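You operate a simulated robot arm through the tools that you are given. There is no shell and no other tool. Be economical: measure what you need, move in short steps, check, and stop when the job is done.

You are at the controls of a simulated robot arm. One attempt, no reset.

TASK
Put one of the clear jars from the white table in the brown open carton. Fetch the orange reel that expires first and set it on the low shelf of the long grey table. Take the black heatsink from the top of the orange bench and leave it on the counter of the extractor rack. Take the vented box on the top of the orange bench and put it away on the bottom shelf of the cooling rack. Count the orange caps on the grey table, then put as many of the grey spools from the grey table on the top shelf of the cooling rack. Do these in any order. Set down upright: grey spool.

The check looks at the end state, three seconds after you hand in, the way a careful person would. Anything else that was tipped, shoved, dropped, spilled or broken makes it a failure. A push-on lid holds only when it is set on centred and level and pressed home; a screw cap is set on level and turned clockwise until tight.

THE ROBOT
A 6-joint arm with a two-finger gripper on a trunk, on a base that drives. Base frame: it is fixed to the floor where the robot stands at the start and does not move with it; the origin is under the middle of the robot, x ahead of it, y to its left, z up; the surface under the hand at the start is at about z = 0.78. Lengths are in m, angles in degrees, forces in N, time in s.
Its first joint turns from -166.0 to 166.0 degrees. Places, roughly: black heatsink (3x3x3 cm) [3.6, 0.2, 0.8]; bottom shelf of the cooling rack [6.1, 3, 0.2]; brown open carton [0, 4, 0.75]; clear jar [0.75, 0.25, 0.75]; counter of the extractor rack [2.6, -1.9, 0.9]; grey spool (5x3x5 cm) [6.6, 0, 0.8]; low shelf of the long grey table [2.9, 1, 0.3]; orange cap (2x2x2 cm) [6, 0, 0.8]; orange reel [5, 1, 1]; top shelf of the cooling rack [6.1, 3, 0.9]; vented box [3.25, 0.5, 0.75]. Payload 2.45 kg.
The tool frame sits at the grasp point between the pads (the TCP): z along the fingers, y along the line on which they close. The tips reach 0.02 m beyond it. Largest opening 0.14 m; the body of the gripper starts 0.168 m behind the TCP.
Orientation is that of the tool frame in the base frame, as a unit quaternion [x, y, z, w]. With the fingers straight down and closing along the base's y, the tool's x points along the base's -x, its y along +y and its z along -z.

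THE INTERFACE
- The arm moves only by the tool move_arm. Its argument "rows" is a list of rows, each a list of 7 numbers: the turn, a rotation vector about the tool's x, y, z in units of 6 degrees (1.0 is 6 degrees), then the shift along the tool's x, y, z in units of 25 mm (1.0 is 25 mm), then the finger opening in m, from 0 to 0.14. In form: [[rx, ry, rz, x, y, z, claw], ...]. A call has 1 to 10 rows; each row shifts and turns the commanded pose from where the row before left it, along the tool's axes as they then stand. A call with a number of a shift or a turn outside -1 to 1 is refused whole. Each row takes 0.2 s and may step no farther than 0.05 m and 8.6 degrees from the row before; otherwise, or with a gripper value out of range, the whole call is refused. A pose out of reach is approached as far as the arm can. The call stops where the force on the tool passes 40 N (or 10 N more than at its start, if that is more) or the arm is blocked; 0.2 s more then pass. Each finger travels about 0.045 m/s and halts on what it meets, pressing with about 40 N; the grip force reading is that of the motor and also rises with nothing between the fingers. The clock runs only during rows and for 0.2 s after the last one: add rows that do not move to give the fingers time. The reply holds the time, the measured pose of the TCP, the force on the tool along the base axes, the opening and the grip force, in the units named above and with some noise, with the torque about the TCP (base axes, N m) and any sound that the robot's microphone picked up.
- Cameras (640 x 400 px; columns grow to the right, rows downward): "scene" is now at [-0.097, 0.1763, 1.1506]; the picture's right is [-0.08, -1.00, 0.00], its down [-0.12, 0.01, -0.99] and it looks along [0.99, -0.08, -0.12] (base axes); focal length 295 px, centre (320, 200). "wrist" rides on the gripper at [0.078, 0.011, -0.209] in the tool frame; the picture's right is [-0.14, 0.99, 0.00], its down [-0.92, -0.13, -0.37] and it looks along [-0.36, -0.05, 0.93] (tool axes); focal length 280 px, centre (320, 200). There is no depth. A picture from a camera that has moved, and an enlarged one, comes with that camera's place and axes in the base frame and with its lens. The place of the scene camera against the robot may be out by one fixed shift of up to 0.025 m in any direction.
- capture(camera): a new picture of that camera. It takes no simulated time.
- steer(legs): drives the robot by 1 to 6 legs, each [ahead, left, turn to the left] in m, m and degrees, along the robot's own axes; the way and the turn of a leg run together, so that a leg with both is an arc; at most 1.5 m and 180 degrees a leg. The arm and the cameras ride along, it lands a little off, and it stops where it bumps. It gives what a move gives.
- turn_head(pan, tilt): turns the head with the scene camera to pan (to the left, within 143 degrees either way) and tilt (down, from -29 to 69), counted from straight ahead of the robot. It gives what a move gives.
- enlarge(camera, box): a new picture of the part [left, top, right, bottom] of that camera's present view, enlarged. It takes no simulated time.
- job_done(): hands the job in; it is judged then, once.

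Go step by step. Nothing tells you exact positions but the pictures and the camera data: compare them with the known pose of the tool, close in by small moves and look again before you grip or let go. The budget is 186 turns and 156 pictures, counting those below and the enlarged ones. Unless the task says otherwise, let go and move clear before handing in.

The tools are called after "Request:" as name(argument=value, ...) on one line, values as JSON. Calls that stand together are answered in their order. move_arm: Moves the arm, as the interface text tells. Its arguments: {"type":"object","properties":{"rows":{"type":"array"}},"required":["rows"]} The other tools are called the same way: steer (legs) drives the base; turn_head (pan, tilt) turns the head that bears the scene camera; capture (camera) takes a picture; enlarge (camera, box) takes an enlarged picture of a part of a camera's view; job_done () hands the job in.

At the start:

```text
clock: 0.0
position: [0.5885, 0.2173, 1.1181]
orientation: [0.0, 1.0, 0.001, 0.0]
force: [-0.2, 0.2, 0.1]
moment: [0.01, -0.01, 0.01]
grip_width: 0.14
grip_force: 0.0
robot x, y, heading: [0.0032, -0.002, -0.2]
head pan, tilt: [-4.5, 6.9]
```

scene: 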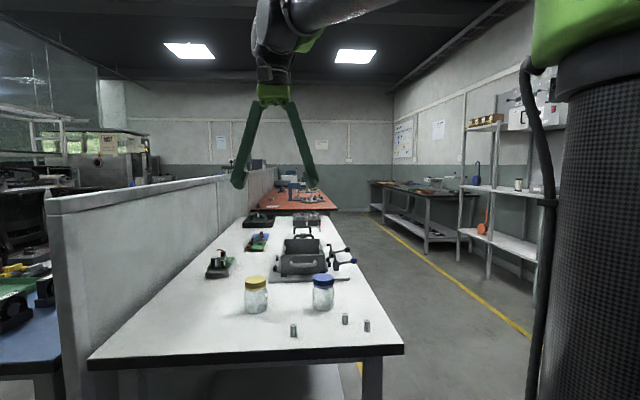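
wrist: 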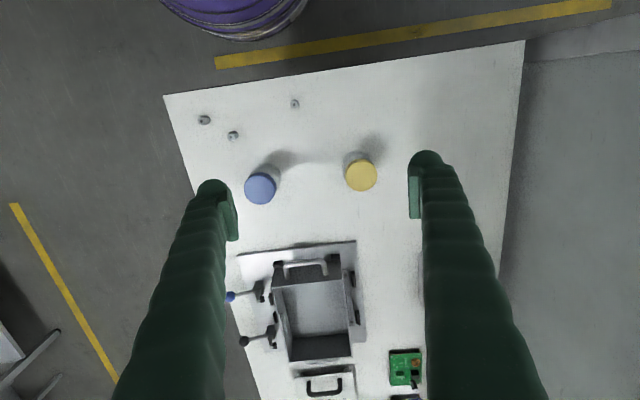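

I see two lidded jars on the white table at about (0.65, 0.28) and (0.64, 0.11). I'll look closer at them first.

Request:
enlarge(camera="scene", box=[200, 230, 400, 355])

Request:
enlarge(camera="wrist", box=[180, 80, 440, 242])

```text
3.20 times, centred on (300, 292) of scene
camera zoom: at [-0.097, 0.1763, 1.1506], right [-0.08, -1.0, 0.0], down [-0.12, 0.01, -0.99], along [0.99, -0.08, -0.12], focal length 944 px, centre (384, -96)
```

zoom: 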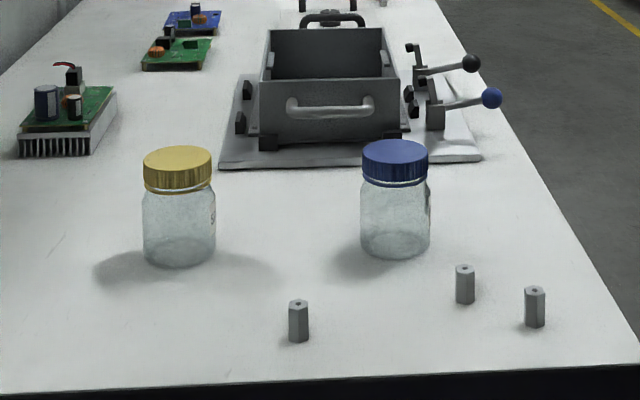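

```text
2.46 times, centred on (310, 161) of wrist
camera zoom: at [0.5094, 0.2285, 1.3268], right [0.14, 0.99, 0.0], down [0.92, -0.13, 0.37], along [0.36, -0.05, -0.93], focal length 690 px, centre (345, 296)
```

zoom: 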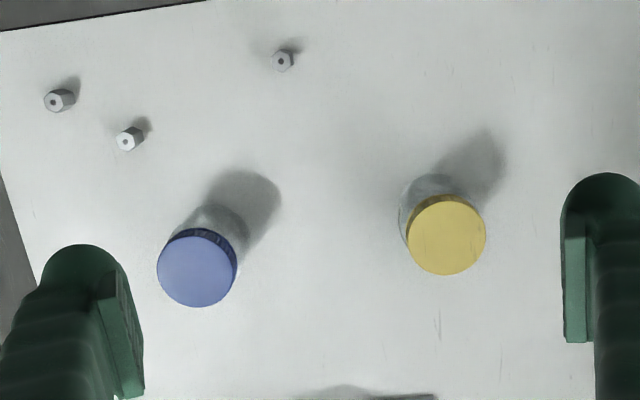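

Request:
move_arm(rows=[[0, 0, 0, -0.9, 0.8, 1, 0.14], [0, 0, 0, -0.9, 0.8, 1, 0.14], [0, 0, 0, -0.7, 0.8, 1, 0.14], [0, 0, 0, 0, 0, 1, 0.14], [0, 0, 0, 0, 0, 1, 0.14], [0, 0, 0, 0, 0, 1, 0.14], [0, 0, 0, 0, 0, 0, 0.14]])

Request:
capture(camera="wrist")

Request:
capture(camera="scene")

```text
clock: 1.6
position: [0.6515, 0.279, 0.9662]
orientation: [0.0, 1.0, 0.0, 0.0]
force: [-0.1, 0.5, 1.0]
moment: [0.01, -0.01, 0.0]
grip_width: 0.14
grip_force: 0.1
robot x, y, heading: [-0.0026, 0.0033, -0.0]
head pan, tilt: [-4.5, 6.9]
```

```text
151 pictures are left
camera wrist: at [0.5721, 0.2893, 1.1758], right [0.14, 0.99, 0.0], down [0.92, -0.13, 0.37], along [0.36, -0.05, -0.93], focal length 280 px, centre (320, 200)
```

wrist: 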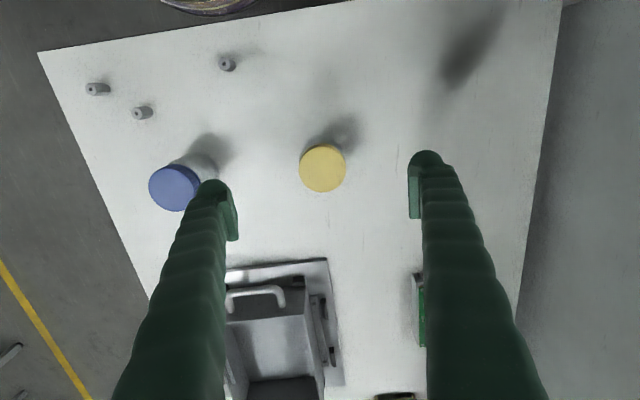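

```text
150 pictures are left
camera scene: at [-0.0969, 0.1763, 1.1506], right [-0.08, -1.0, 0.0], down [-0.12, 0.01, -0.99], along [0.99, -0.08, -0.12], focal length 295 px, centre (320, 200)
```

scene: 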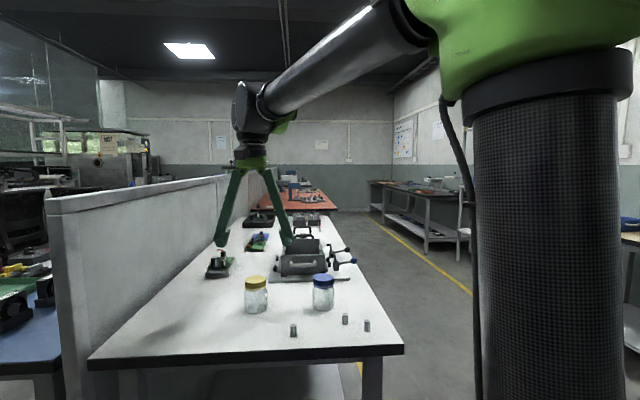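

Request:
move_arm(rows=[[0, 0, 0, -0.18, 0.04, 1, 0.14], [0, 0, 0, 0, 0, 1, 0.14], [0, 0, 0, 0, 0, 1, 0.14], [0, 0, 0, 0, 0, 1, 0.14], [0, 0, 0, 0, 0, 1, 0.14], [0, 0, 0, 0, 0, 0.8, 0.14], [0, 0, 0, 0, 0, 0, 0.14]])

Request:
capture(camera="wrist")

Request:
enlarge(camera="scene", box=[200, 230, 400, 355])

```text
clock: 3.2
position: [0.6565, 0.2786, 0.8215]
orientation: [0.0, 1.0, 0.0, 0.0]
force: [-0.2, 0.2, -1.0]
moment: [-0.02, 0.0, 0.0]
grip_width: 0.1399
grip_force: 0.1
robot x, y, heading: [0.0006, 0.0002, 0.1]
head pan, tilt: [-4.5, 6.9]
```

```text
149 pictures are left
camera wrist: at [0.5763, 0.2892, 1.0314], right [0.14, 0.99, 0.0], down [0.92, -0.13, 0.37], along [0.36, -0.05, -0.93], focal length 280 px, centre (320, 200)
```

wrist: 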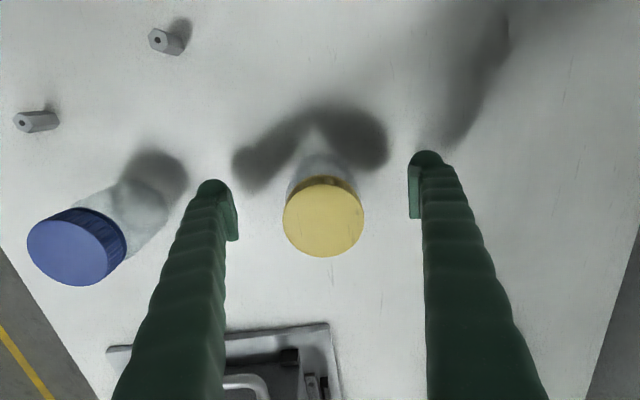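

```text
3.20 times, centred on (300, 292) of scene
camera zoom: at [-0.0969, 0.1763, 1.1506], right [-0.08, -1.0, 0.0], down [-0.12, 0.01, -0.99], along [0.99, -0.08, -0.12], focal length 944 px, centre (384, -96)
```

zoom: 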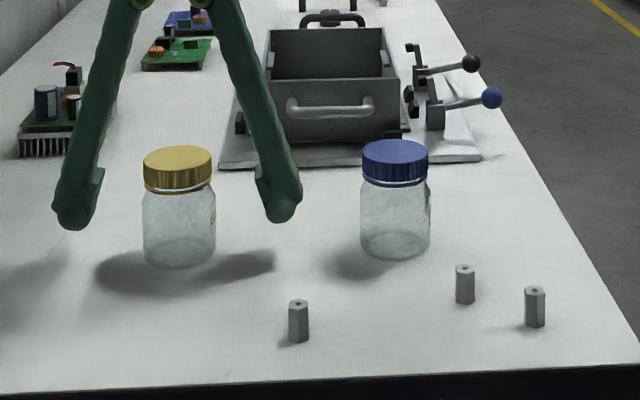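

Request:
move_arm(rows=[[0, 0, 0, 0, 0, 0.6, 0.14], [0, 0, 0, 0, 0, 0, 0.12], [0, 0, 0, 0, 0, 0, 0.1], [0, 0, 0, 0, 0, 0, 0.08], [0, 0, 0, 0, 0, 0, 0.06], [0, 0, 0, 0, 0, 0, 0.05], [0, 0, 0, 0, 0, 0, 0.04], [0, 0, 0, 0, 0, 0, 0.04]])

Request:
capture(camera="wrist")

```text
clock: 5.0
position: [0.6548, 0.2764, 0.8068]
orientation: [0.0, 1.0, 0.0, 0.0]
force: [-0.2, -1.2, 0.7]
moment: [-0.01, -0.01, 0.01]
grip_width: 0.0613
grip_force: 40.6
robot x, y, heading: [0.001, -0.0045, -0.0]
head pan, tilt: [-4.5, 6.9]
```

```text
147 pictures are left
camera wrist: at [0.5766, 0.289, 1.0167], right [0.14, 0.99, 0.0], down [0.92, -0.13, 0.37], along [0.36, -0.05, -0.93], focal length 280 px, centre (320, 200)
```

wrist: 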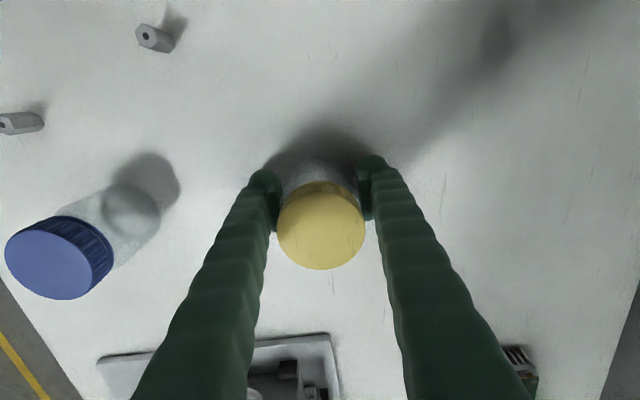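

Gripped at 61 mm. Lift, and look around for the driving route to the carton.

Request:
move_arm(rows=[[0, 0, 0, 0, 0, -0.5, 0.04], [0, 0, 0, 0, 0, -1, 0.04], [0, 0, 0, 0, 0, -1, 0.04], [0, 0, 0, 0, 0, -1, 0.04], [0, 0, 0, 0, 0, -1, 0.04], [0, 0, 0, 0, 0, -1, 0.04], [0, 0, 0, 1, 0, -1, 0.04], [0, 0, 0, 1, 0, -1, 0.04], [0, 0, 0, 1, 0, 0, 0.04], [0, 0, 0, 1, 0, 0, 0.04]])

Request:
turn_head(pan=90, tilt=20)

Request:
capture(camera="scene")

Request:
turn_head(pan=30, tilt=10)

Request:
capture(camera="scene")

Request:
turn_head(pan=-60, tilt=15)

Request:
capture(camera="scene")

```text
clock: 7.2
position: [0.555, 0.2776, 0.9939]
orientation: [0.001, 1.0, 0.0, 0.0]
force: [0.1, 0.6, -0.3]
moment: [0.0, 0.02, -0.03]
grip_width: 0.0613
grip_force: 40.5
robot x, y, heading: [0.0011, -0.0028, -0.1]
head pan, tilt: [-4.5, 6.9]
```

```text
clock: 8.9
position: [0.5559, 0.2789, 0.9946]
orientation: [0.0, 1.0, 0.0, 0.0]
force: [-0.1, 0.3, -1.4]
moment: [0.02, 0.01, -0.01]
grip_width: 0.0612
grip_force: 39.9
robot x, y, heading: [0.0009, -0.0032, 0.2]
head pan, tilt: [90.0, 20.0]
```

```text
146 pictures are left
camera scene: at [-0.189, 0.2766, 1.1293], right [1.0, 0.0, 0.0], down [0.0, -0.34, -0.94], along [0.0, 0.94, -0.34], focal length 295 px, centre (320, 200)
```

scene: 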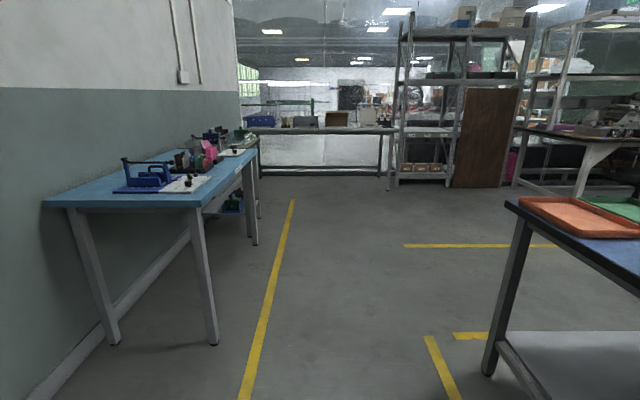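

```text
clock: 10.2
position: [0.5558, 0.279, 0.9939]
orientation: [0.0, 1.0, 0.0, 0.0]
force: [-0.4, -0.8, 0.4]
moment: [-0.01, -0.03, -0.01]
grip_width: 0.0611
grip_force: 39.9
robot x, y, heading: [0.001, 0.0002, -0.1]
head pan, tilt: [30.0, 10.0]
```

```text
145 pictures are left
camera scene: at [-0.1086, 0.2301, 1.1455], right [0.5, -0.87, 0.0], down [-0.15, -0.09, -0.98], along [0.85, 0.49, -0.17], focal length 295 px, centre (320, 200)
```

scene: 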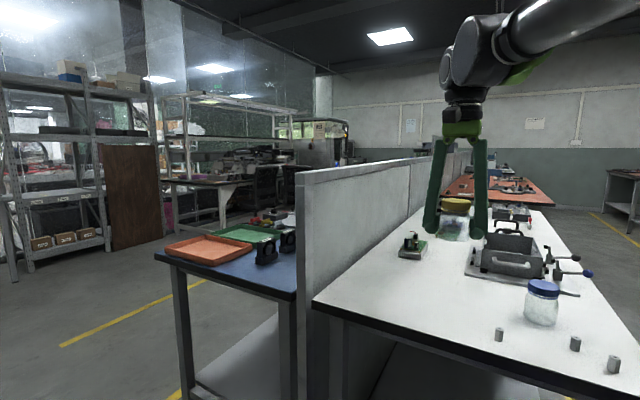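

```text
clock: 11.8
position: [0.5544, 0.279, 0.9943]
orientation: [0.0, 1.0, 0.0, 0.0]
force: [-0.1, -0.7, -0.9]
moment: [-0.01, 0.05, 0.01]
grip_width: 0.0613
grip_force: 39.9
robot x, y, heading: [0.0004, 0.0012, 0.1]
head pan, tilt: [-60.0, 15.0]
```

```text
144 pictures are left
camera scene: at [-0.1423, 0.1026, 1.1374], right [-0.87, -0.5, 0.0], down [-0.13, 0.22, -0.97], along [0.48, -0.84, -0.26], focal length 295 px, centre (320, 200)
```

scene: 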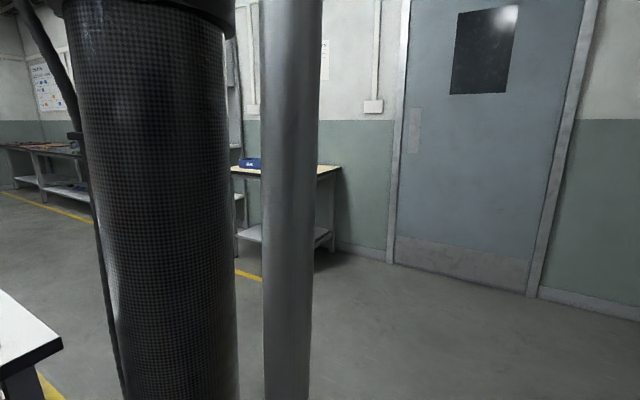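

The carton sits on a far green table straight to my left (+y ≈ 4), with an aisle x ∈ [-0.65, 0.45]. I'll back up, turn left, and drive up the aisle.

Request:
steer(legs=[[-0.25, 0, 0], [0, 0, 90]])

Request:
turn_head(pan=0, tilt=25)

Request:
capture(camera="scene")

```text
clock: 17.4
position: [-0.5071, 0.564, 0.994]
orientation: [-0.696, 0.718, 0.0, 0.0]
force: [-0.3, 0.1, -0.6]
moment: [-0.02, 0.04, -0.04]
grip_width: 0.0609
grip_force: 39.8
robot x, y, heading: [-0.245, -0.0006, 88.1]
head pan, tilt: [-60.0, 15.0]
```

```text
clock: 18.7
position: [-0.5061, 0.5637, 0.994]
orientation: [-0.695, 0.719, 0.0, 0.0]
force: [-0.5, 0.5, -1.4]
moment: [0.03, 0.0, -0.04]
grip_width: 0.061
grip_force: 39.8
robot x, y, heading: [-0.2461, 0.0018, 88.4]
head pan, tilt: [0.0, 25.0]
```

```text
143 pictures are left
camera scene: at [-0.4229, -0.0839, 1.1212], right [1.0, -0.03, 0.0], down [-0.01, -0.42, -0.91], along [0.03, 0.91, -0.42], focal length 295 px, centre (320, 200)
```

scene: 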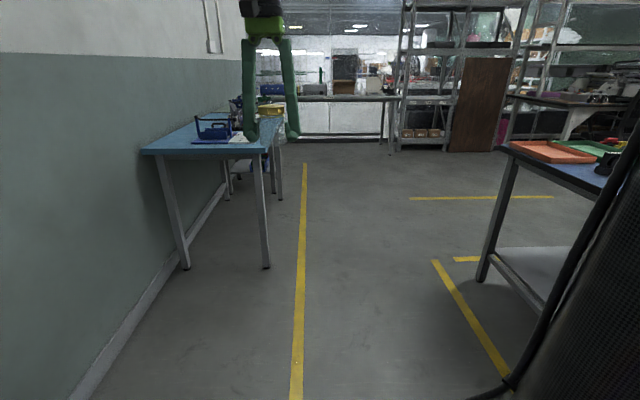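

Request:
move_arm(rows=[[0, 0, 0, 0, -1, 0, 0.04], [0, 0, 0, 0, -1, 0, 0.04], [0, 0, 0, 0, -1, 0, 0.04], [0, 0, 0, 0, -1, 0, 0.04], [0, 0, 0, 0, -1, 0, 0.04], [0, 0, 0, 0, -1, 0, 0.04], [0, 0, 0, 0, -1, 0, 0.04], [0, 0, 0, 0, -1, 0, 0.04], [0, 0, 0, 0, -1, 0, 0.04], [0, 0, 0, 0, -1, 0, 0.04]])

Request:
steer(legs=[[1.4, -0.08, 0], [1.4, 0, 0]])

Request:
capture(camera="scene")

```text
clock: 20.9
position: [-0.2582, 0.5564, 0.9952]
orientation: [-0.696, 0.718, 0.0, 0.0]
force: [-0.2, -0.1, -0.8]
moment: [0.02, 0.0, -0.03]
grip_width: 0.061
grip_force: 40.3
robot x, y, heading: [-0.2455, 0.0002, 88.3]
head pan, tilt: [0.0, 25.0]
```

```text
clock: 34.6
position: [-0.1678, 3.385, 0.9945]
orientation: [0.71, -0.705, 0.001, 0.0]
force: [0.8, -0.3, -1.5]
moment: [-0.03, 0.03, -0.01]
grip_width: 0.0609
grip_force: 40.3
robot x, y, heading: [-0.1378, 2.829, 90.7]
head pan, tilt: [0.0, 25.0]
```

```text
142 pictures are left
camera scene: at [-0.3069, 2.7393, 1.1212], right [1.0, 0.01, 0.0], down [0.0, -0.42, -0.91], along [-0.01, 0.91, -0.42], focal length 295 px, centre (320, 200)
```

scene: 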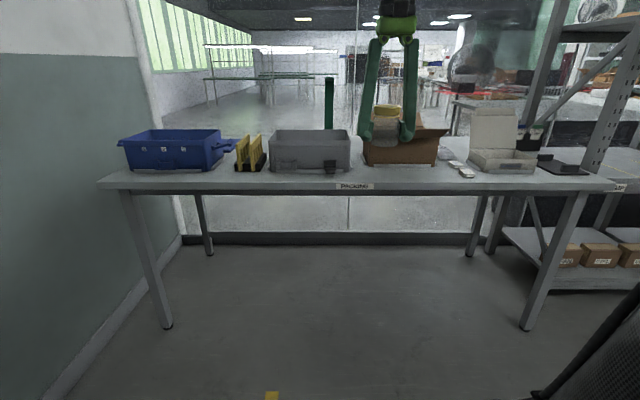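

Request:
move_arm(rows=[[0, 0, 0, 0, 0, -1, 0.04], [0, 0, 0, 0, 0, -1, 0.04], [0, 0, 0, 0, 0, -1, 0.04], [0, 0, 0, 0, 0, -1, 0.04]])

Request:
steer(legs=[[0.32, -0.12, 0]])

Request:
capture(camera="scene")

Request:
capture(camera="wrist")

```text
clock: 35.6
position: [-0.168, 3.383, 1.0943]
orientation: [0.709, -0.705, 0.0, 0.0]
force: [0.0, -0.9, -1.2]
moment: [0.01, 0.0, 0.0]
grip_width: 0.0608
grip_force: 40.1
robot x, y, heading: [-0.1316, 2.8291, 90.4]
head pan, tilt: [0.0, 25.0]
```

```text
clock: 37.8
position: [-0.0469, 3.7032, 1.0956]
orientation: [0.709, -0.705, 0.0, 0.0]
force: [0.9, 0.1, -0.8]
moment: [0.01, 0.05, -0.02]
grip_width: 0.061
grip_force: 39.7
robot x, y, heading: [-0.0131, 3.1503, 90.4]
head pan, tilt: [0.0, 25.0]
```

```text
141 pictures are left
camera scene: at [-0.1874, 3.0596, 1.1212], right [1.0, 0.0, 0.0], down [0.0, -0.42, -0.91], along [0.0, 0.91, -0.42], focal length 295 px, centre (320, 200)
```

scene: 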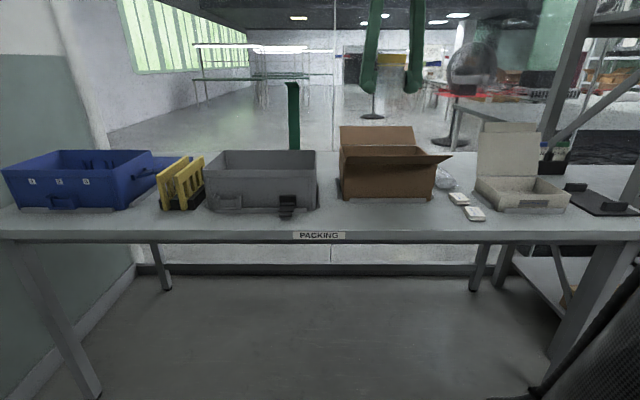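

```text
140 pictures are left
camera wrist: at [-0.0583, 3.6257, 1.3039], right [-0.99, 0.13, 0.0], down [0.12, 0.92, 0.37], along [0.05, 0.37, -0.93], focal length 280 px, centre (320, 200)
```

wrist: 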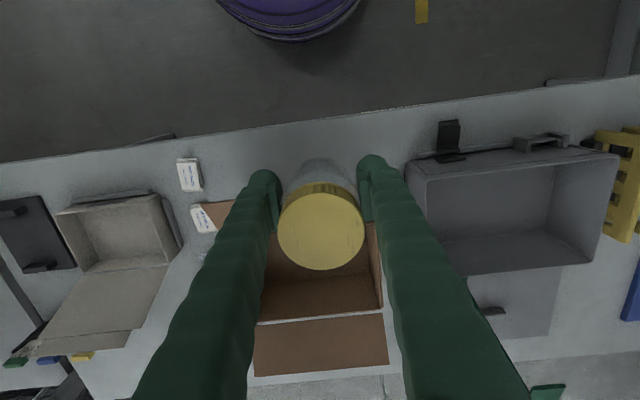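

Request:
move_arm(rows=[[0, 0, 0, -1, -0.5, 0, 0.04], [0, 0, 0, -1, -0.5, 0, 0.04], [0, 0, 0, -1, -0.5, 0, 0.04], [0, 0, 0, -1, -0.5, 0, 0.04], [0, 0, 0, -1, 0, 0, 0.04], [0, 0, 0, -1, 0, 0, 0.04], [0, 0, 0, -1, 0, 0, 0.04], [0, 0, 0, -1, 0, 0, 0.04], [0, 0, 0, -1, 0, 0, 0.04], [0, 0, 0, -1, 0, 0, 0.04]])

Request:
capture(camera="scene")

Request:
capture(camera="wrist")

```text
clock: 40.0
position: [0.0009, 3.9535, 1.0952]
orientation: [0.709, -0.706, 0.0, -0.001]
force: [-0.5, -0.5, -0.2]
moment: [0.07, -0.02, 0.02]
grip_width: 0.0611
grip_force: 40.4
robot x, y, heading: [-0.0135, 3.1464, 90.3]
head pan, tilt: [0.0, 25.0]
```

```text
139 pictures are left
camera scene: at [-0.1874, 3.0595, 1.1212], right [1.0, 0.0, 0.0], down [0.0, -0.42, -0.91], along [0.0, 0.91, -0.42], focal length 295 px, centre (320, 200)
```

scene: 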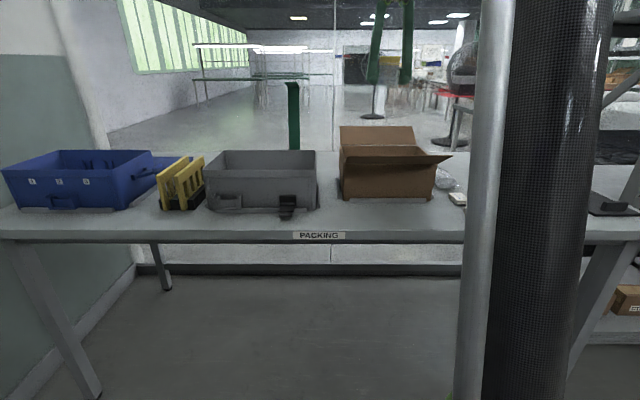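

```text
138 pictures are left
camera wrist: at [-0.0099, 3.876, 1.3047], right [-0.99, 0.13, 0.0], down [0.12, 0.92, 0.37], along [0.05, 0.37, -0.93], focal length 280 px, centre (320, 200)
```

wrist: 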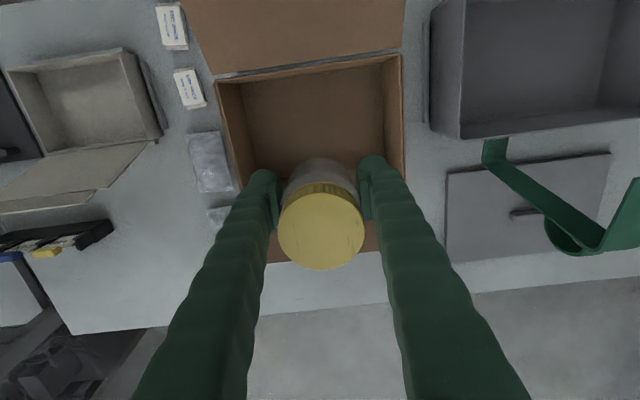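

Hand is centred over the carton (x −0.13..0.14, y 3.85..4.05). Descending.

Request:
move_arm(rows=[[0, 0, 0, 0, 0, 1, 0.04], [0, 0, 0, 0, 0, 1, 0.04], [0, 0, 0, 0, 0, 1, 0.04], [0, 0, 0, 0, 0, 1, 0.04], [0, 0, 0, 0, 0, 1, 0.04], [0, 0, 0, 0, 0, 1, 0.04], [0, 0, 0, 0, 0, 1, 0.04], [0, 0, 0, 0, 0, 1, 0.04]])

Request:
capture(camera="wrist")

Request:
enlarge(camera="scene", box=[300, 60, 500, 220])

```text
clock: 41.8
position: [0.0044, 3.9555, 0.8927]
orientation: [0.709, -0.705, 0.0, 0.001]
force: [-0.3, 0.8, -0.7]
moment: [0.05, 0.0, 0.02]
grip_width: 0.061
grip_force: 40.3
robot x, y, heading: [-0.014, 3.1483, 90.6]
head pan, tilt: [0.0, 25.0]
```

```text
137 pictures are left
camera wrist: at [-0.0078, 3.8772, 1.1023], right [-0.99, 0.13, 0.0], down [0.12, 0.92, 0.37], along [0.05, 0.37, -0.93], focal length 280 px, centre (320, 200)
```

wrist: 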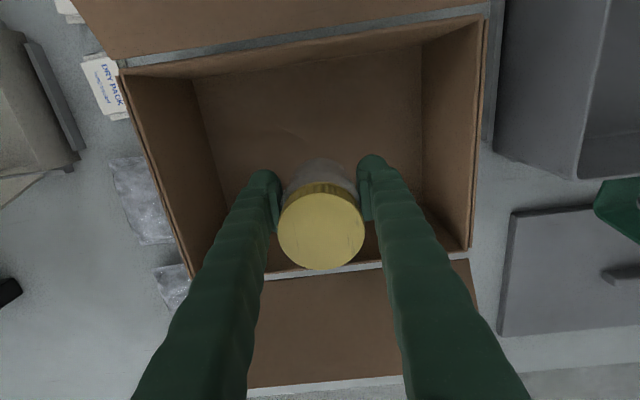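

```text
2.50 times, centred on (400, 140) of scene
camera zoom: at [-0.1874, 3.0597, 1.1212], right [1.0, 0.0, 0.0], down [0.0, -0.42, -0.91], along [0.0, 0.91, -0.42], focal length 737 px, centre (120, 350)
```

zoom: 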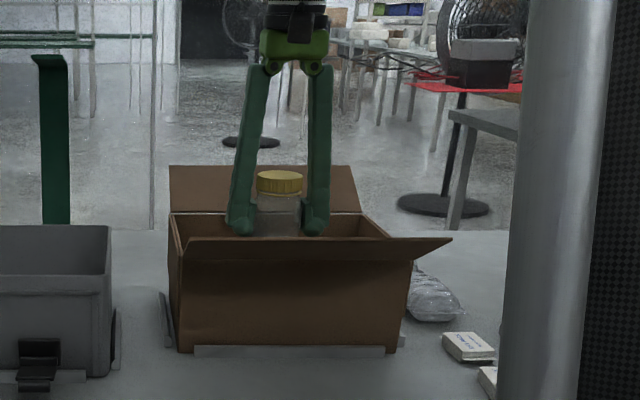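

Request:
move_arm(rows=[[0, 0, 0, 0, 0, 1, 0.04], [0, 0, 0, 0, 0, 1, 0.04], [0, 0, 0, 0, 0, 0.8, 0.04], [0, 0, 0, 0, 0, 0.4, 0.04], [0, 0, 0, 0, 0, 0.3, 0.04], [0, 0, 0, 0, 0, 0.3, 0.04]])

Request:
enlarge(camera="scene", box=[300, 60, 500, 220])

```text
clock: 43.2
position: [0.0026, 3.9529, 0.7997]
orientation: [0.71, -0.705, 0.0, 0.0]
force: [-0.2, -0.4, -0.5]
moment: [-0.03, -0.03, 0.0]
grip_width: 0.0611
grip_force: 40.2
robot x, y, heading: [-0.0151, 3.152, 90.4]
head pan, tilt: [0.0, 25.0]
```

```text
2.50 times, centred on (400, 140) of scene
camera zoom: at [-0.1874, 3.0597, 1.1212], right [1.0, 0.0, 0.0], down [0.0, -0.42, -0.91], along [0.0, 0.91, -0.42], focal length 737 px, centre (120, 350)
```

zoom: 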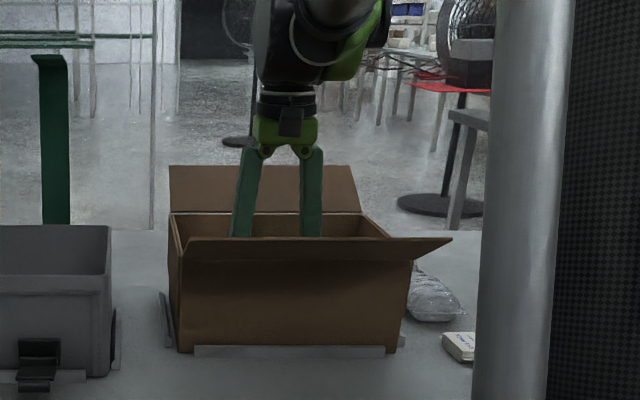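

Keep easing down until contact shows.

Request:
move_arm(rows=[[0, 0, 0, 0, 0, 0.2, 0.04], [0, 0, 0, 0, 0, 0.2, 0.04], [0, 0, 0, 0, 0, 0.2, 0.04]])

```text
clock: 43.9
position: [0.0027, 3.9546, 0.7931]
orientation: [0.708, -0.706, -0.001, 0.0]
force: [0.3, -3.6, 24.7]
moment: [0.0, 0.06, 0.01]
grip_width: 0.0609
grip_force: 40.1
robot x, y, heading: [-0.014, 3.1496, 90.1]
head pan, tilt: [0.0, 25.0]
stopped in row 3: the force on the tool passed its limit at 51 N (the readings are from after the stop); the commanded pose is now the measured one
```

Request:
move_arm(rows=[[0, 0, 0, 0, 0, 0, 0.065], [0, 0, 0, 0, 0, 0, 0.08], [0, 0, 0, 0, 0, 0, 0.1], [0, 0, 0, 0, 0, 0, 0.1], [0, 0, 0, 0, 0, 0, 0.1], [0, 0, 0, 0, 0, -1, 0.1], [0, 0, 0, 0, 0, -1, 0.1], [0, 0, 0, 0, 0, -1, 0.1], [0, 0, 0, 0, 0, -1, 0.1]])

Request:
capture(camera="wrist")

```text
clock: 45.9
position: [0.0025, 3.9557, 0.8934]
orientation: [0.708, -0.706, -0.001, -0.001]
force: [-0.2, -0.9, -0.1]
moment: [0.01, 0.02, -0.05]
grip_width: 0.1002
grip_force: 0.1
robot x, y, heading: [-0.0157, 3.1544, 90.2]
head pan, tilt: [0.0, 25.0]
```

```text
134 pictures are left
camera wrist: at [-0.0085, 3.8774, 1.103], right [-0.99, 0.13, 0.0], down [0.12, 0.92, 0.37], along [0.05, 0.37, -0.93], focal length 280 px, centre (320, 200)
```

wrist: 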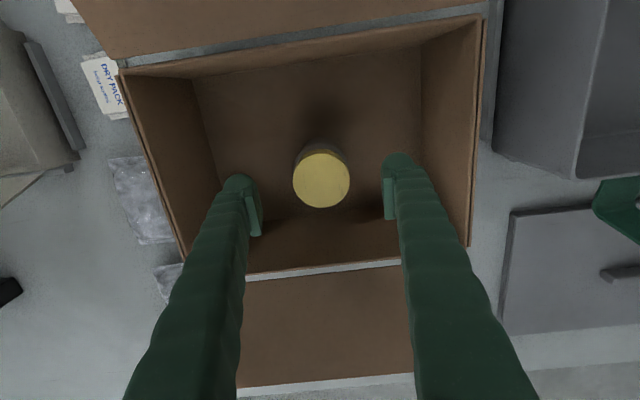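

Jar is in upright. Retract the arm and head back; next job is the heatsink and the vented box on the orange bench.

Request:
move_arm(rows=[[0, 0, 0, 0, 0, -1, 0.1], [0, 0, 0, 0, 0, -1, 0.1], [0, 0, 0, 0, 0, -1, 0.1], [0, 0, 0, 0, 0, -1, 0.1], [0, 0, 0, 0, 0, -1, 0.1], [0, 0, 0, 0, 0, -1, 0.1], [0, 0, 0, 1, 0, -1, 0.1], [0, 0, 0, 1, 0, -1, 0.1], [0, 0, 0, 1, 0, -1, 0.1], [0, 0, 0, 1, 0, 0, 0.1]])

Request:
move_arm(rows=[[0, 0, 0, 1, 0, 0, 0.1], [0, 0, 0, 1, 0, 0, 0.1], [0, 0, 0, 1, 0, 0, 0.1], [0, 0, 0, 1, 0, 0, 0.1], [0, 0, 0, 1, 0, 0, 0.1], [0, 0, 0, 1, 0, 0, 0.1], [0, 0, 0, 1, 0, 0, 0.1], [0, 0, 0, 1, 0, 0, 0.1], [0, 0, 0, 1, 0, 0, 0.1], [0, 0, 0, 1, 0, 0, 0.1]])

Request:
turn_head(pan=-80, tilt=15)

Request:
capture(camera="scene")

```text
clock: 48.0
position: [0.002, 3.8551, 1.1176]
orientation: [0.708, -0.706, -0.001, 0.0]
force: [-0.8, -0.4, -0.6]
moment: [-0.1, 0.01, -0.03]
grip_width: 0.0997
grip_force: 0.1
robot x, y, heading: [-0.0127, 3.1436, 90.1]
head pan, tilt: [0.0, 25.0]
```

```text
clock: 50.2
position: [0.0049, 3.604, 1.1162]
orientation: [0.708, -0.707, -0.001, 0.0]
force: [0.7, 0.4, 0.4]
moment: [-0.05, -0.01, 0.0]
grip_width: 0.1001
grip_force: 0.1
robot x, y, heading: [-0.0118, 3.15, 90.2]
head pan, tilt: [0.0, 25.0]
```

```text
clock: 51.8
position: [0.003, 3.6043, 1.1167]
orientation: [0.709, -0.706, 0.0, 0.0]
force: [-1.3, 0.0, 0.2]
moment: [-0.02, 0.0, -0.01]
grip_width: 0.1
grip_force: 0.1
robot x, y, heading: [-0.0138, 3.1476, 90.4]
head pan, tilt: [-80.0, 15.0]
```

```text
133 pictures are left
camera scene: at [-0.0951, 2.9841, 1.1374], right [0.18, -0.98, 0.0], down [-0.25, -0.05, -0.97], along [0.95, 0.17, -0.26], focal length 295 px, centre (320, 200)
```

scene: 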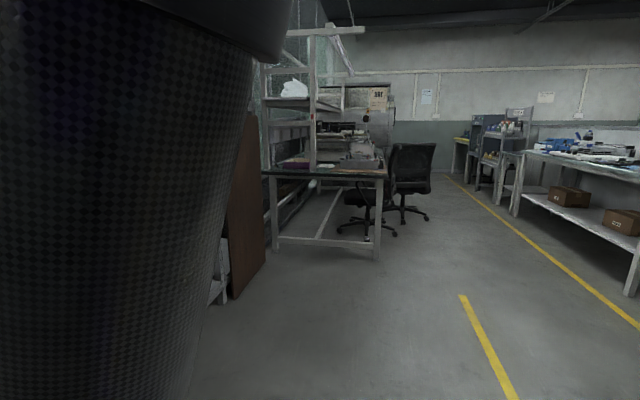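

The aisle along +x at y≈1.85 is clear. I'll go that way to fetch the reel first.

Request:
steer(legs=[[-1.3, 0, 0], [0, 0, -90], [1.4, 0, 0], [1.2, 0, 0]])

Request:
turn_head(pan=0, tilt=10)

Request:
capture(camera="scene")

Request:
turn_head(pan=-55, tilt=15)

Request:
capture(camera="scene")

```text
clock: 74.5
position: [3.0648, 1.7981, 1.1165]
orientation: [0.001, 1.0, 0.0, 0.001]
force: [-0.6, -0.9, 0.3]
moment: [-0.01, 0.0, 0.04]
grip_width: 0.1
grip_force: 0.0
robot x, y, heading: [2.6099, 1.8206, 0.2]
head pan, tilt: [-80.0, 15.0]
```

```text
clock: 76.0
position: [3.0632, 1.8, 1.117]
orientation: [0.0, 1.0, 0.0, 0.002]
force: [-1.0, -0.1, 0.7]
moment: [-0.01, -0.01, 0.01]
grip_width: 0.1002
grip_force: 0.0
robot x, y, heading: [2.6121, 1.82, -0.1]
head pan, tilt: [0.0, 10.0]
```

```text
132 pictures are left
camera scene: at [2.5142, 2.0028, 1.1456], right [0.0, -1.0, 0.0], down [-0.17, 0.0, -0.98], along [0.98, 0.0, -0.17], focal length 295 px, centre (320, 200)
```

scene: 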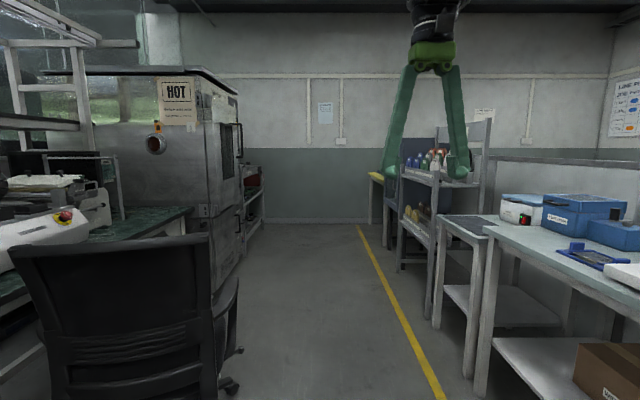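

```text
clock: 77.3
position: [3.0641, 1.8003, 1.1167]
orientation: [0.001, 1.0, 0.001, 0.001]
force: [0.5, 0.3, -0.2]
moment: [-0.01, -0.01, 0.02]
grip_width: 0.1
grip_force: 0.1
robot x, y, heading: [2.6099, 1.8209, -0.1]
head pan, tilt: [-55.0, 15.0]
```

```text
131 pictures are left
camera scene: at [2.4747, 1.9264, 1.1374], right [-0.82, -0.57, 0.0], down [-0.15, 0.21, -0.97], along [0.55, -0.79, -0.26], focal length 295 px, centre (320, 200)
```

scene: 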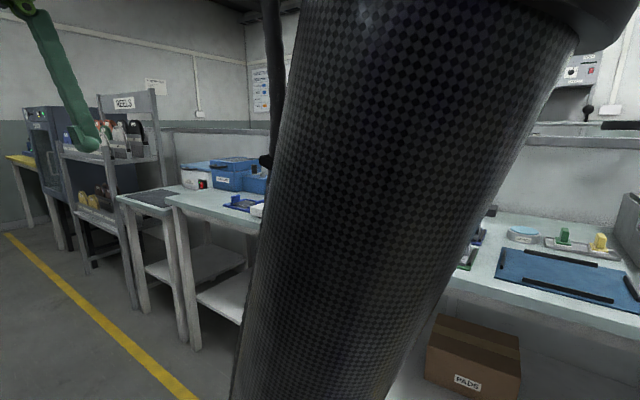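

Request:
steer(legs=[[1.1, 0, 0], [1.1, 0.05, 0], [0, 0, -90]])

Request:
turn_head(pan=0, tilt=15)

Request:
capture(camera="scene")

Request:
capture(camera="wrist")

```text
clock: 92.0
position: [4.8026, 1.3886, 1.1174]
orientation: [0.703, 0.711, -0.001, 0.0]
force: [0.3, 0.2, -0.9]
moment: [0.0, -0.01, 0.0]
grip_width: 0.0997
grip_force: 0.0
robot x, y, heading: [4.8177, 1.8433, -89.4]
head pan, tilt: [-55.0, 15.0]
```

```text
clock: 93.2
position: [4.802, 1.3893, 1.1173]
orientation: [0.703, 0.711, 0.0, 0.0]
force: [-0.3, 0.3, -0.2]
moment: [-0.02, -0.01, 0.02]
grip_width: 0.1003
grip_force: 0.0
robot x, y, heading: [4.8188, 1.847, -89.4]
head pan, tilt: [0.0, 15.0]
```

```text
130 pictures are left
camera scene: at [4.9921, 1.9504, 1.1374], right [-1.0, -0.01, 0.0], down [0.0, 0.26, -0.97], along [0.01, -0.97, -0.26], focal length 295 px, centre (320, 200)
```

scene: 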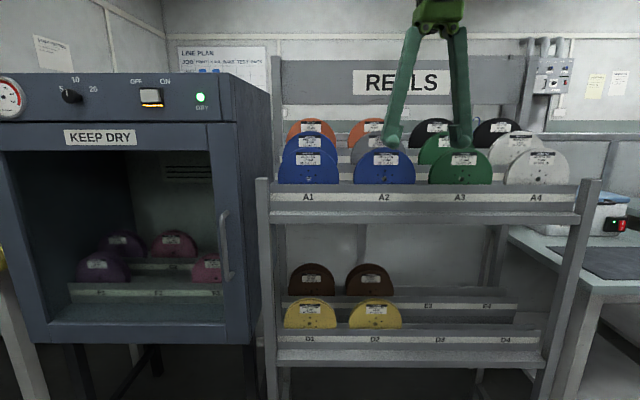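

```text
129 pictures are left
camera wrist: at [4.8123, 1.4683, 1.3261], right [0.99, -0.13, 0.0], down [-0.12, -0.92, 0.37], along [-0.05, -0.37, -0.93], focal length 280 px, centre (320, 200)
```

wrist: 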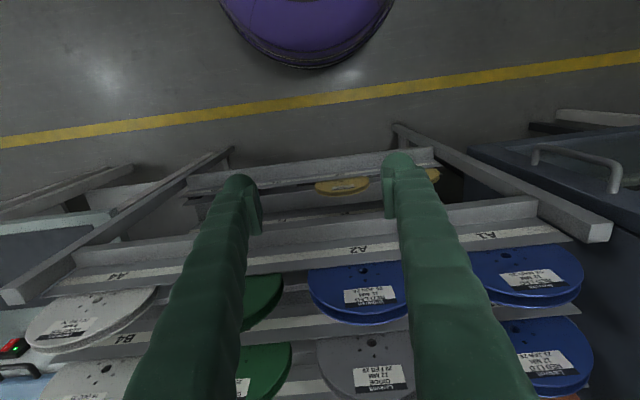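

Request:
enlarge(camera="scene", box=[270, 110, 400, 191])

Request:
enlarge(camera="scene", box=[400, 105, 580, 217])

```text
4.92 times, centred on (335, 150) of scene
camera zoom: at [4.9921, 1.9504, 1.1374], right [-1.0, -0.01, 0.0], down [0.0, 0.26, -0.97], along [0.01, -0.97, -0.26], focal length 1452 px, centre (246, 444)
```

zoom: 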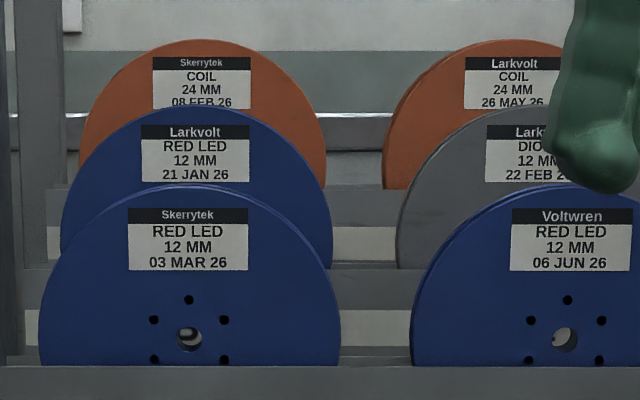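

```text
3.56 times, centred on (490, 161) of scene
camera zoom: at [4.9921, 1.9504, 1.1374], right [-1.0, -0.01, 0.0], down [0.0, 0.26, -0.97], along [0.01, -0.97, -0.26], focal length 1049 px, centre (-284, 339)
```

zoom: 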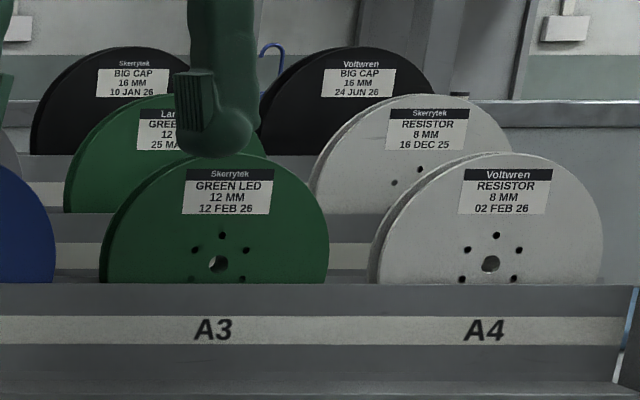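

Orange reels: C1 is "08 FEB 26", C2 is "26 MAY 26" – so the left back one (C1), whose top I place at about (5.03, 1.03, 1.146). I raise the hand, shift the base and turn the gripper 90° to close along y.

Request:
move_arm(rows=[[0, 0, -1, 0, 0, -1, 0.1], [0, 0, -1, 0, 0, -1, 0.1], [0, 0, -1, 0, 0, -1, 0.1], [0, 0, -1, 0, 0, -1, 0.1], [0, 0, -1, 0, 0, -1, 0.1], [0, 0, -1, 0, 0, -1, 0.1], [0, 0, -1, 0, 0, 0, 0.1], [0, 0, -1, 0, 0, 0, 0.1], [0, 0, -1, 0, 0, 0, 0.1], [0, 0, -1, 0, 0, 0, 0.1]])

Request:
move_arm(rows=[[0, 0, -1, 0, 0, 0, 0.1], [0, 0, -1, 0, 0, 0, 0.1], [0, 0, -1, 0, 0, 0, 0.1], [0, 0, -1, 0, 0, 0, 0.1], [0, 0, -1, 0, 0, 0, 0.08]])

Request:
steer(legs=[[0.1, 0.18, 0]])

Request:
capture(camera="scene")

Request:
capture(camera="wrist")

```text
clock: 95.4
position: [4.8048, 1.3894, 1.2661]
orientation: [0.253, 0.967, 0.0, 0.0]
force: [0.8, 0.4, -0.1]
moment: [-0.03, -0.01, -0.01]
grip_width: 0.1
grip_force: 0.1
robot x, y, heading: [4.8187, 1.8436, -89.3]
head pan, tilt: [0.0, 15.0]
```

```text
clock: 96.6
position: [4.8024, 1.3871, 1.2669]
orientation: [-0.006, 1.0, -0.001, -0.001]
force: [0.2, -0.3, 0.0]
moment: [0.0, 0.02, -0.02]
grip_width: 0.0798
grip_force: 0.2
robot x, y, heading: [4.8162, 1.8436, -89.3]
head pan, tilt: [0.0, 15.0]
```

```text
clock: 98.2
position: [4.9832, 1.2884, 1.2661]
orientation: [-0.008, 1.0, -0.001, 0.001]
force: [-0.5, -0.4, 0.6]
moment: [0.02, -0.03, 0.01]
grip_width: 0.0798
grip_force: 0.0
robot x, y, heading: [4.9946, 1.7443, -89.3]
head pan, tilt: [0.0, 15.0]
```

```text
126 pictures are left
camera scene: at [5.1693, 1.8519, 1.1374], right [-1.0, -0.02, 0.0], down [0.0, 0.26, -0.97], along [0.02, -0.97, -0.26], focal length 295 px, centre (320, 200)
```

scene: 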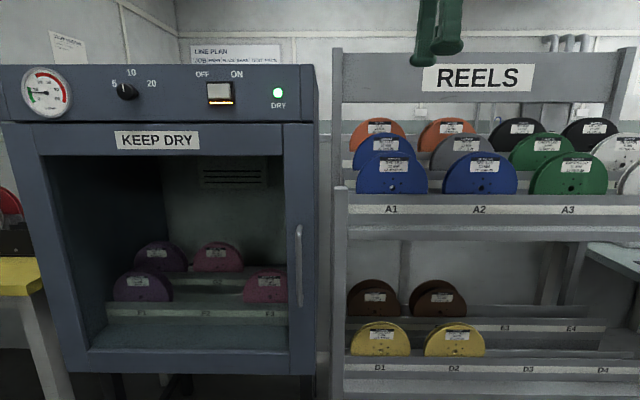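

```text
125 pictures are left
camera wrist: at [4.904, 1.2996, 1.4762], right [0.12, 0.99, 0.0], down [0.92, -0.11, 0.37], along [0.37, -0.05, -0.93], focal length 280 px, centre (320, 200)
```

wrist: 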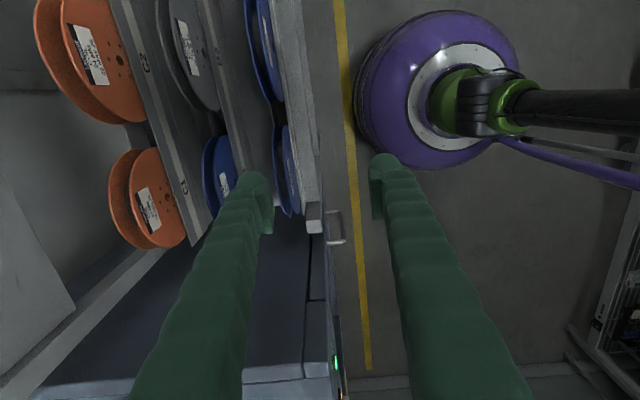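

Request:
enlarge(camera="wrist", box=[60, 120, 260, 260])

Request:
enlarge(camera="scene", box=[340, 100, 480, 200])

```text
2.86 times, centred on (160, 190) of wrist
camera zoom: at [4.904, 1.2996, 1.4762], right [0.12, 0.99, 0.0], down [0.92, -0.11, 0.37], along [0.37, -0.05, -0.93], focal length 801 px, centre (777, 229)
```

zoom: 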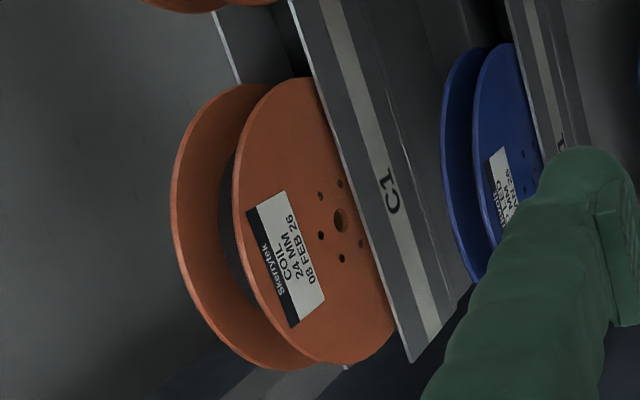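

```text
4.00 times, centred on (410, 150) of scene
camera zoom: at [5.1693, 1.8519, 1.1374], right [-1.0, -0.02, 0.0], down [0.0, 0.26, -0.97], along [0.02, -0.97, -0.26], focal length 1180 px, centre (-40, 400)
```

zoom: 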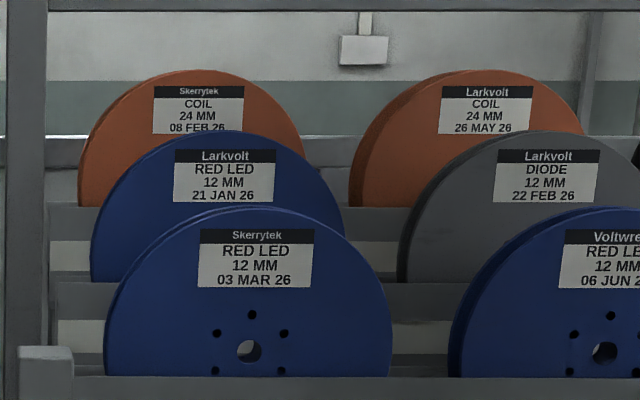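

Request:
move_arm(rows=[[0, 0, 0, -1, -1, -0.7, 0.08], [0, 0, 0, -0.9, -1, -0.7, 0.08], [0, 0, 0, 0, -1, -0.7, 0.08], [0, 0, 0, 0, -1, 0, 0.08], [0, 0, 0, 0, -1, 0, 0.066], [0, 0, 0, 0, -1, 0, 0.066], [0, 0, 0, 0, -1, 0, 0.066]])

Request:
capture(camera="wrist")

Request:
capture(camera="scene")

```text
clock: 99.8
position: [5.0325, 1.114, 1.3206]
orientation: [-0.007, 1.0, -0.001, -0.001]
force: [-0.6, 0.5, 0.7]
moment: [-0.1, 0.0, 0.0]
grip_width: 0.066
grip_force: 0.1
robot x, y, heading: [4.99, 1.7439, -89.2]
head pan, tilt: [0.0, 15.0]
```

```text
122 pictures are left
camera wrist: at [4.9539, 1.1244, 1.5299], right [0.12, 0.99, 0.0], down [0.92, -0.11, 0.37], along [0.37, -0.05, -0.93], focal length 280 px, centre (320, 200)
```

wrist: 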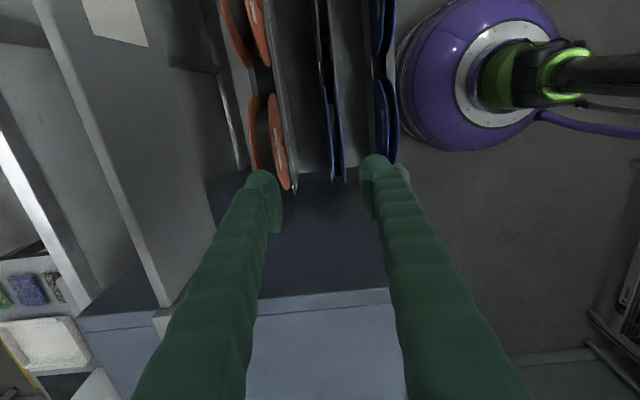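

```text
121 pictures are left
camera scene: at [5.1693, 1.8521, 1.1374], right [-1.0, -0.02, 0.0], down [0.0, 0.26, -0.97], along [0.02, -0.97, -0.26], focal length 295 px, centre (320, 200)
```

scene: 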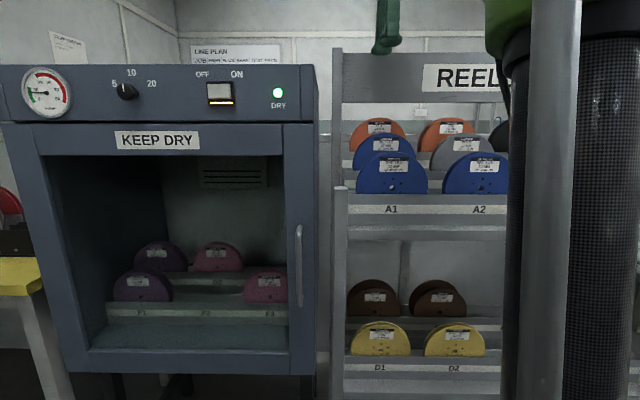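

The sign board behind sits close (y≈0.955), so I tilt the hand 6° away from it and come down over the reel partway, then look.

Request:
move_arm(rows=[[0, 0, 0, 0.1, -1, 0, 0.066], [1, 0, 0, 0, -1, 0, 0.066], [0, 0, 0, 0, -0.5, 1, 0.066], [0, 0, 0, 0, 0, 1, 0.066], [0, 0, 0, 0, 0, 1, 0.066], [0, 0, 0, 0, 0, 1, 0.066], [0, 0, 0, 0, 0, 0.8, 0.066], [0, 0, 0, 0, 0, 0, 0.066]])

Request:
capture(camera="wrist")

Request:
enlarge(camera="scene", box=[320, 40, 480, 140])

```text
clock: 101.6
position: [5.0316, 1.0394, 1.2018]
orientation: [-0.008, 0.999, -0.053, 0.001]
force: [-0.1, -0.1, 0.3]
moment: [-0.01, -0.01, 0.02]
grip_width: 0.0661
grip_force: 0.0
robot x, y, heading: [4.9934, 1.7463, -89.0]
head pan, tilt: [0.0, 15.0]
```

```text
120 pictures are left
camera wrist: at [4.9517, 1.0724, 1.4086], right [0.12, 0.99, -0.1], down [0.92, -0.07, 0.38], along [0.37, -0.14, -0.92], focal length 280 px, centre (320, 200)
```

wrist: 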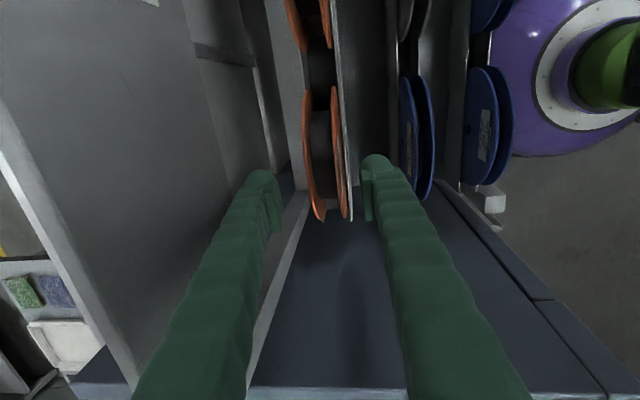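

```text
4.00 times, centred on (400, 90) of scene
camera zoom: at [5.1693, 1.8518, 1.1374], right [-1.0, -0.02, 0.0], down [0.0, 0.26, -0.97], along [0.02, -0.97, -0.26], focal length 1180 px, centre (0, 640)
```

zoom: 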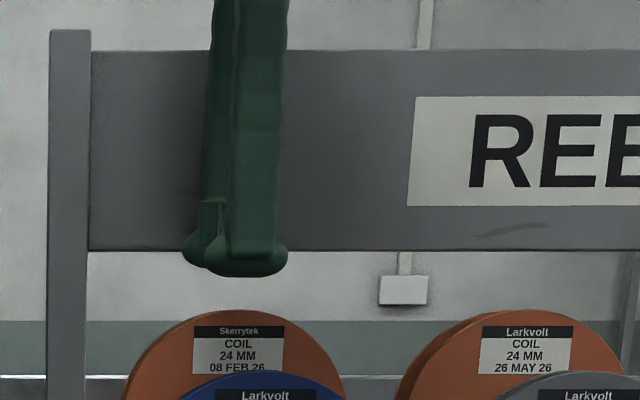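

Request:
move_arm(rows=[[0, 0, 0, 0, 0.3, 1, 0.066], [0, 0, 0, 0, 0, 1, 0.066], [0, 0, 0, 0, 0, 0.85, 0.066], [0, 0, 0, 0, 0, 0, 0.066]])

Request:
capture(camera="wrist")

Request:
enlarge(camera="scene", box=[320, 40, 480, 140])

```text
clock: 102.6
position: [5.0331, 1.0411, 1.1297]
orientation: [-0.008, 0.999, -0.053, 0.001]
force: [0.7, 0.6, -0.3]
moment: [0.02, 0.0, 0.02]
grip_width: 0.0658
grip_force: 0.1
robot x, y, heading: [4.9976, 1.7448, -89.2]
head pan, tilt: [0.0, 15.0]
```

```text
118 pictures are left
camera wrist: at [4.9529, 1.0724, 1.3378], right [0.12, 0.99, -0.1], down [0.92, -0.07, 0.38], along [0.37, -0.14, -0.92], focal length 280 px, centre (320, 200)
```

wrist: 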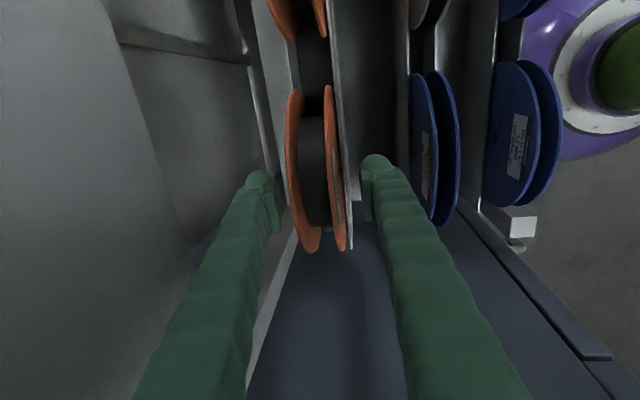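

```text
4.00 times, centred on (400, 90) of scene
camera zoom: at [5.1693, 1.8518, 1.1374], right [-1.0, -0.02, 0.0], down [0.0, 0.26, -0.97], along [0.02, -0.97, -0.26], focal length 1180 px, centre (0, 640)
```

zoom: 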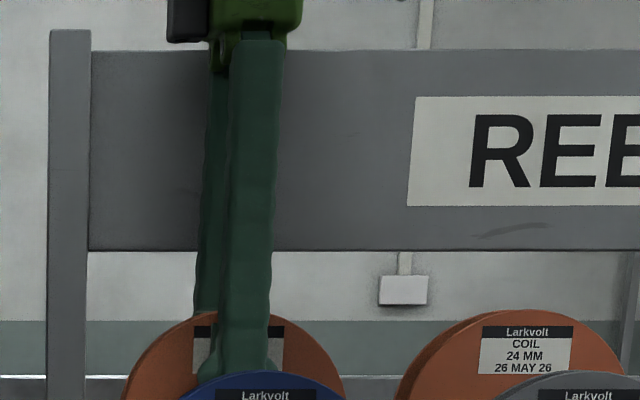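

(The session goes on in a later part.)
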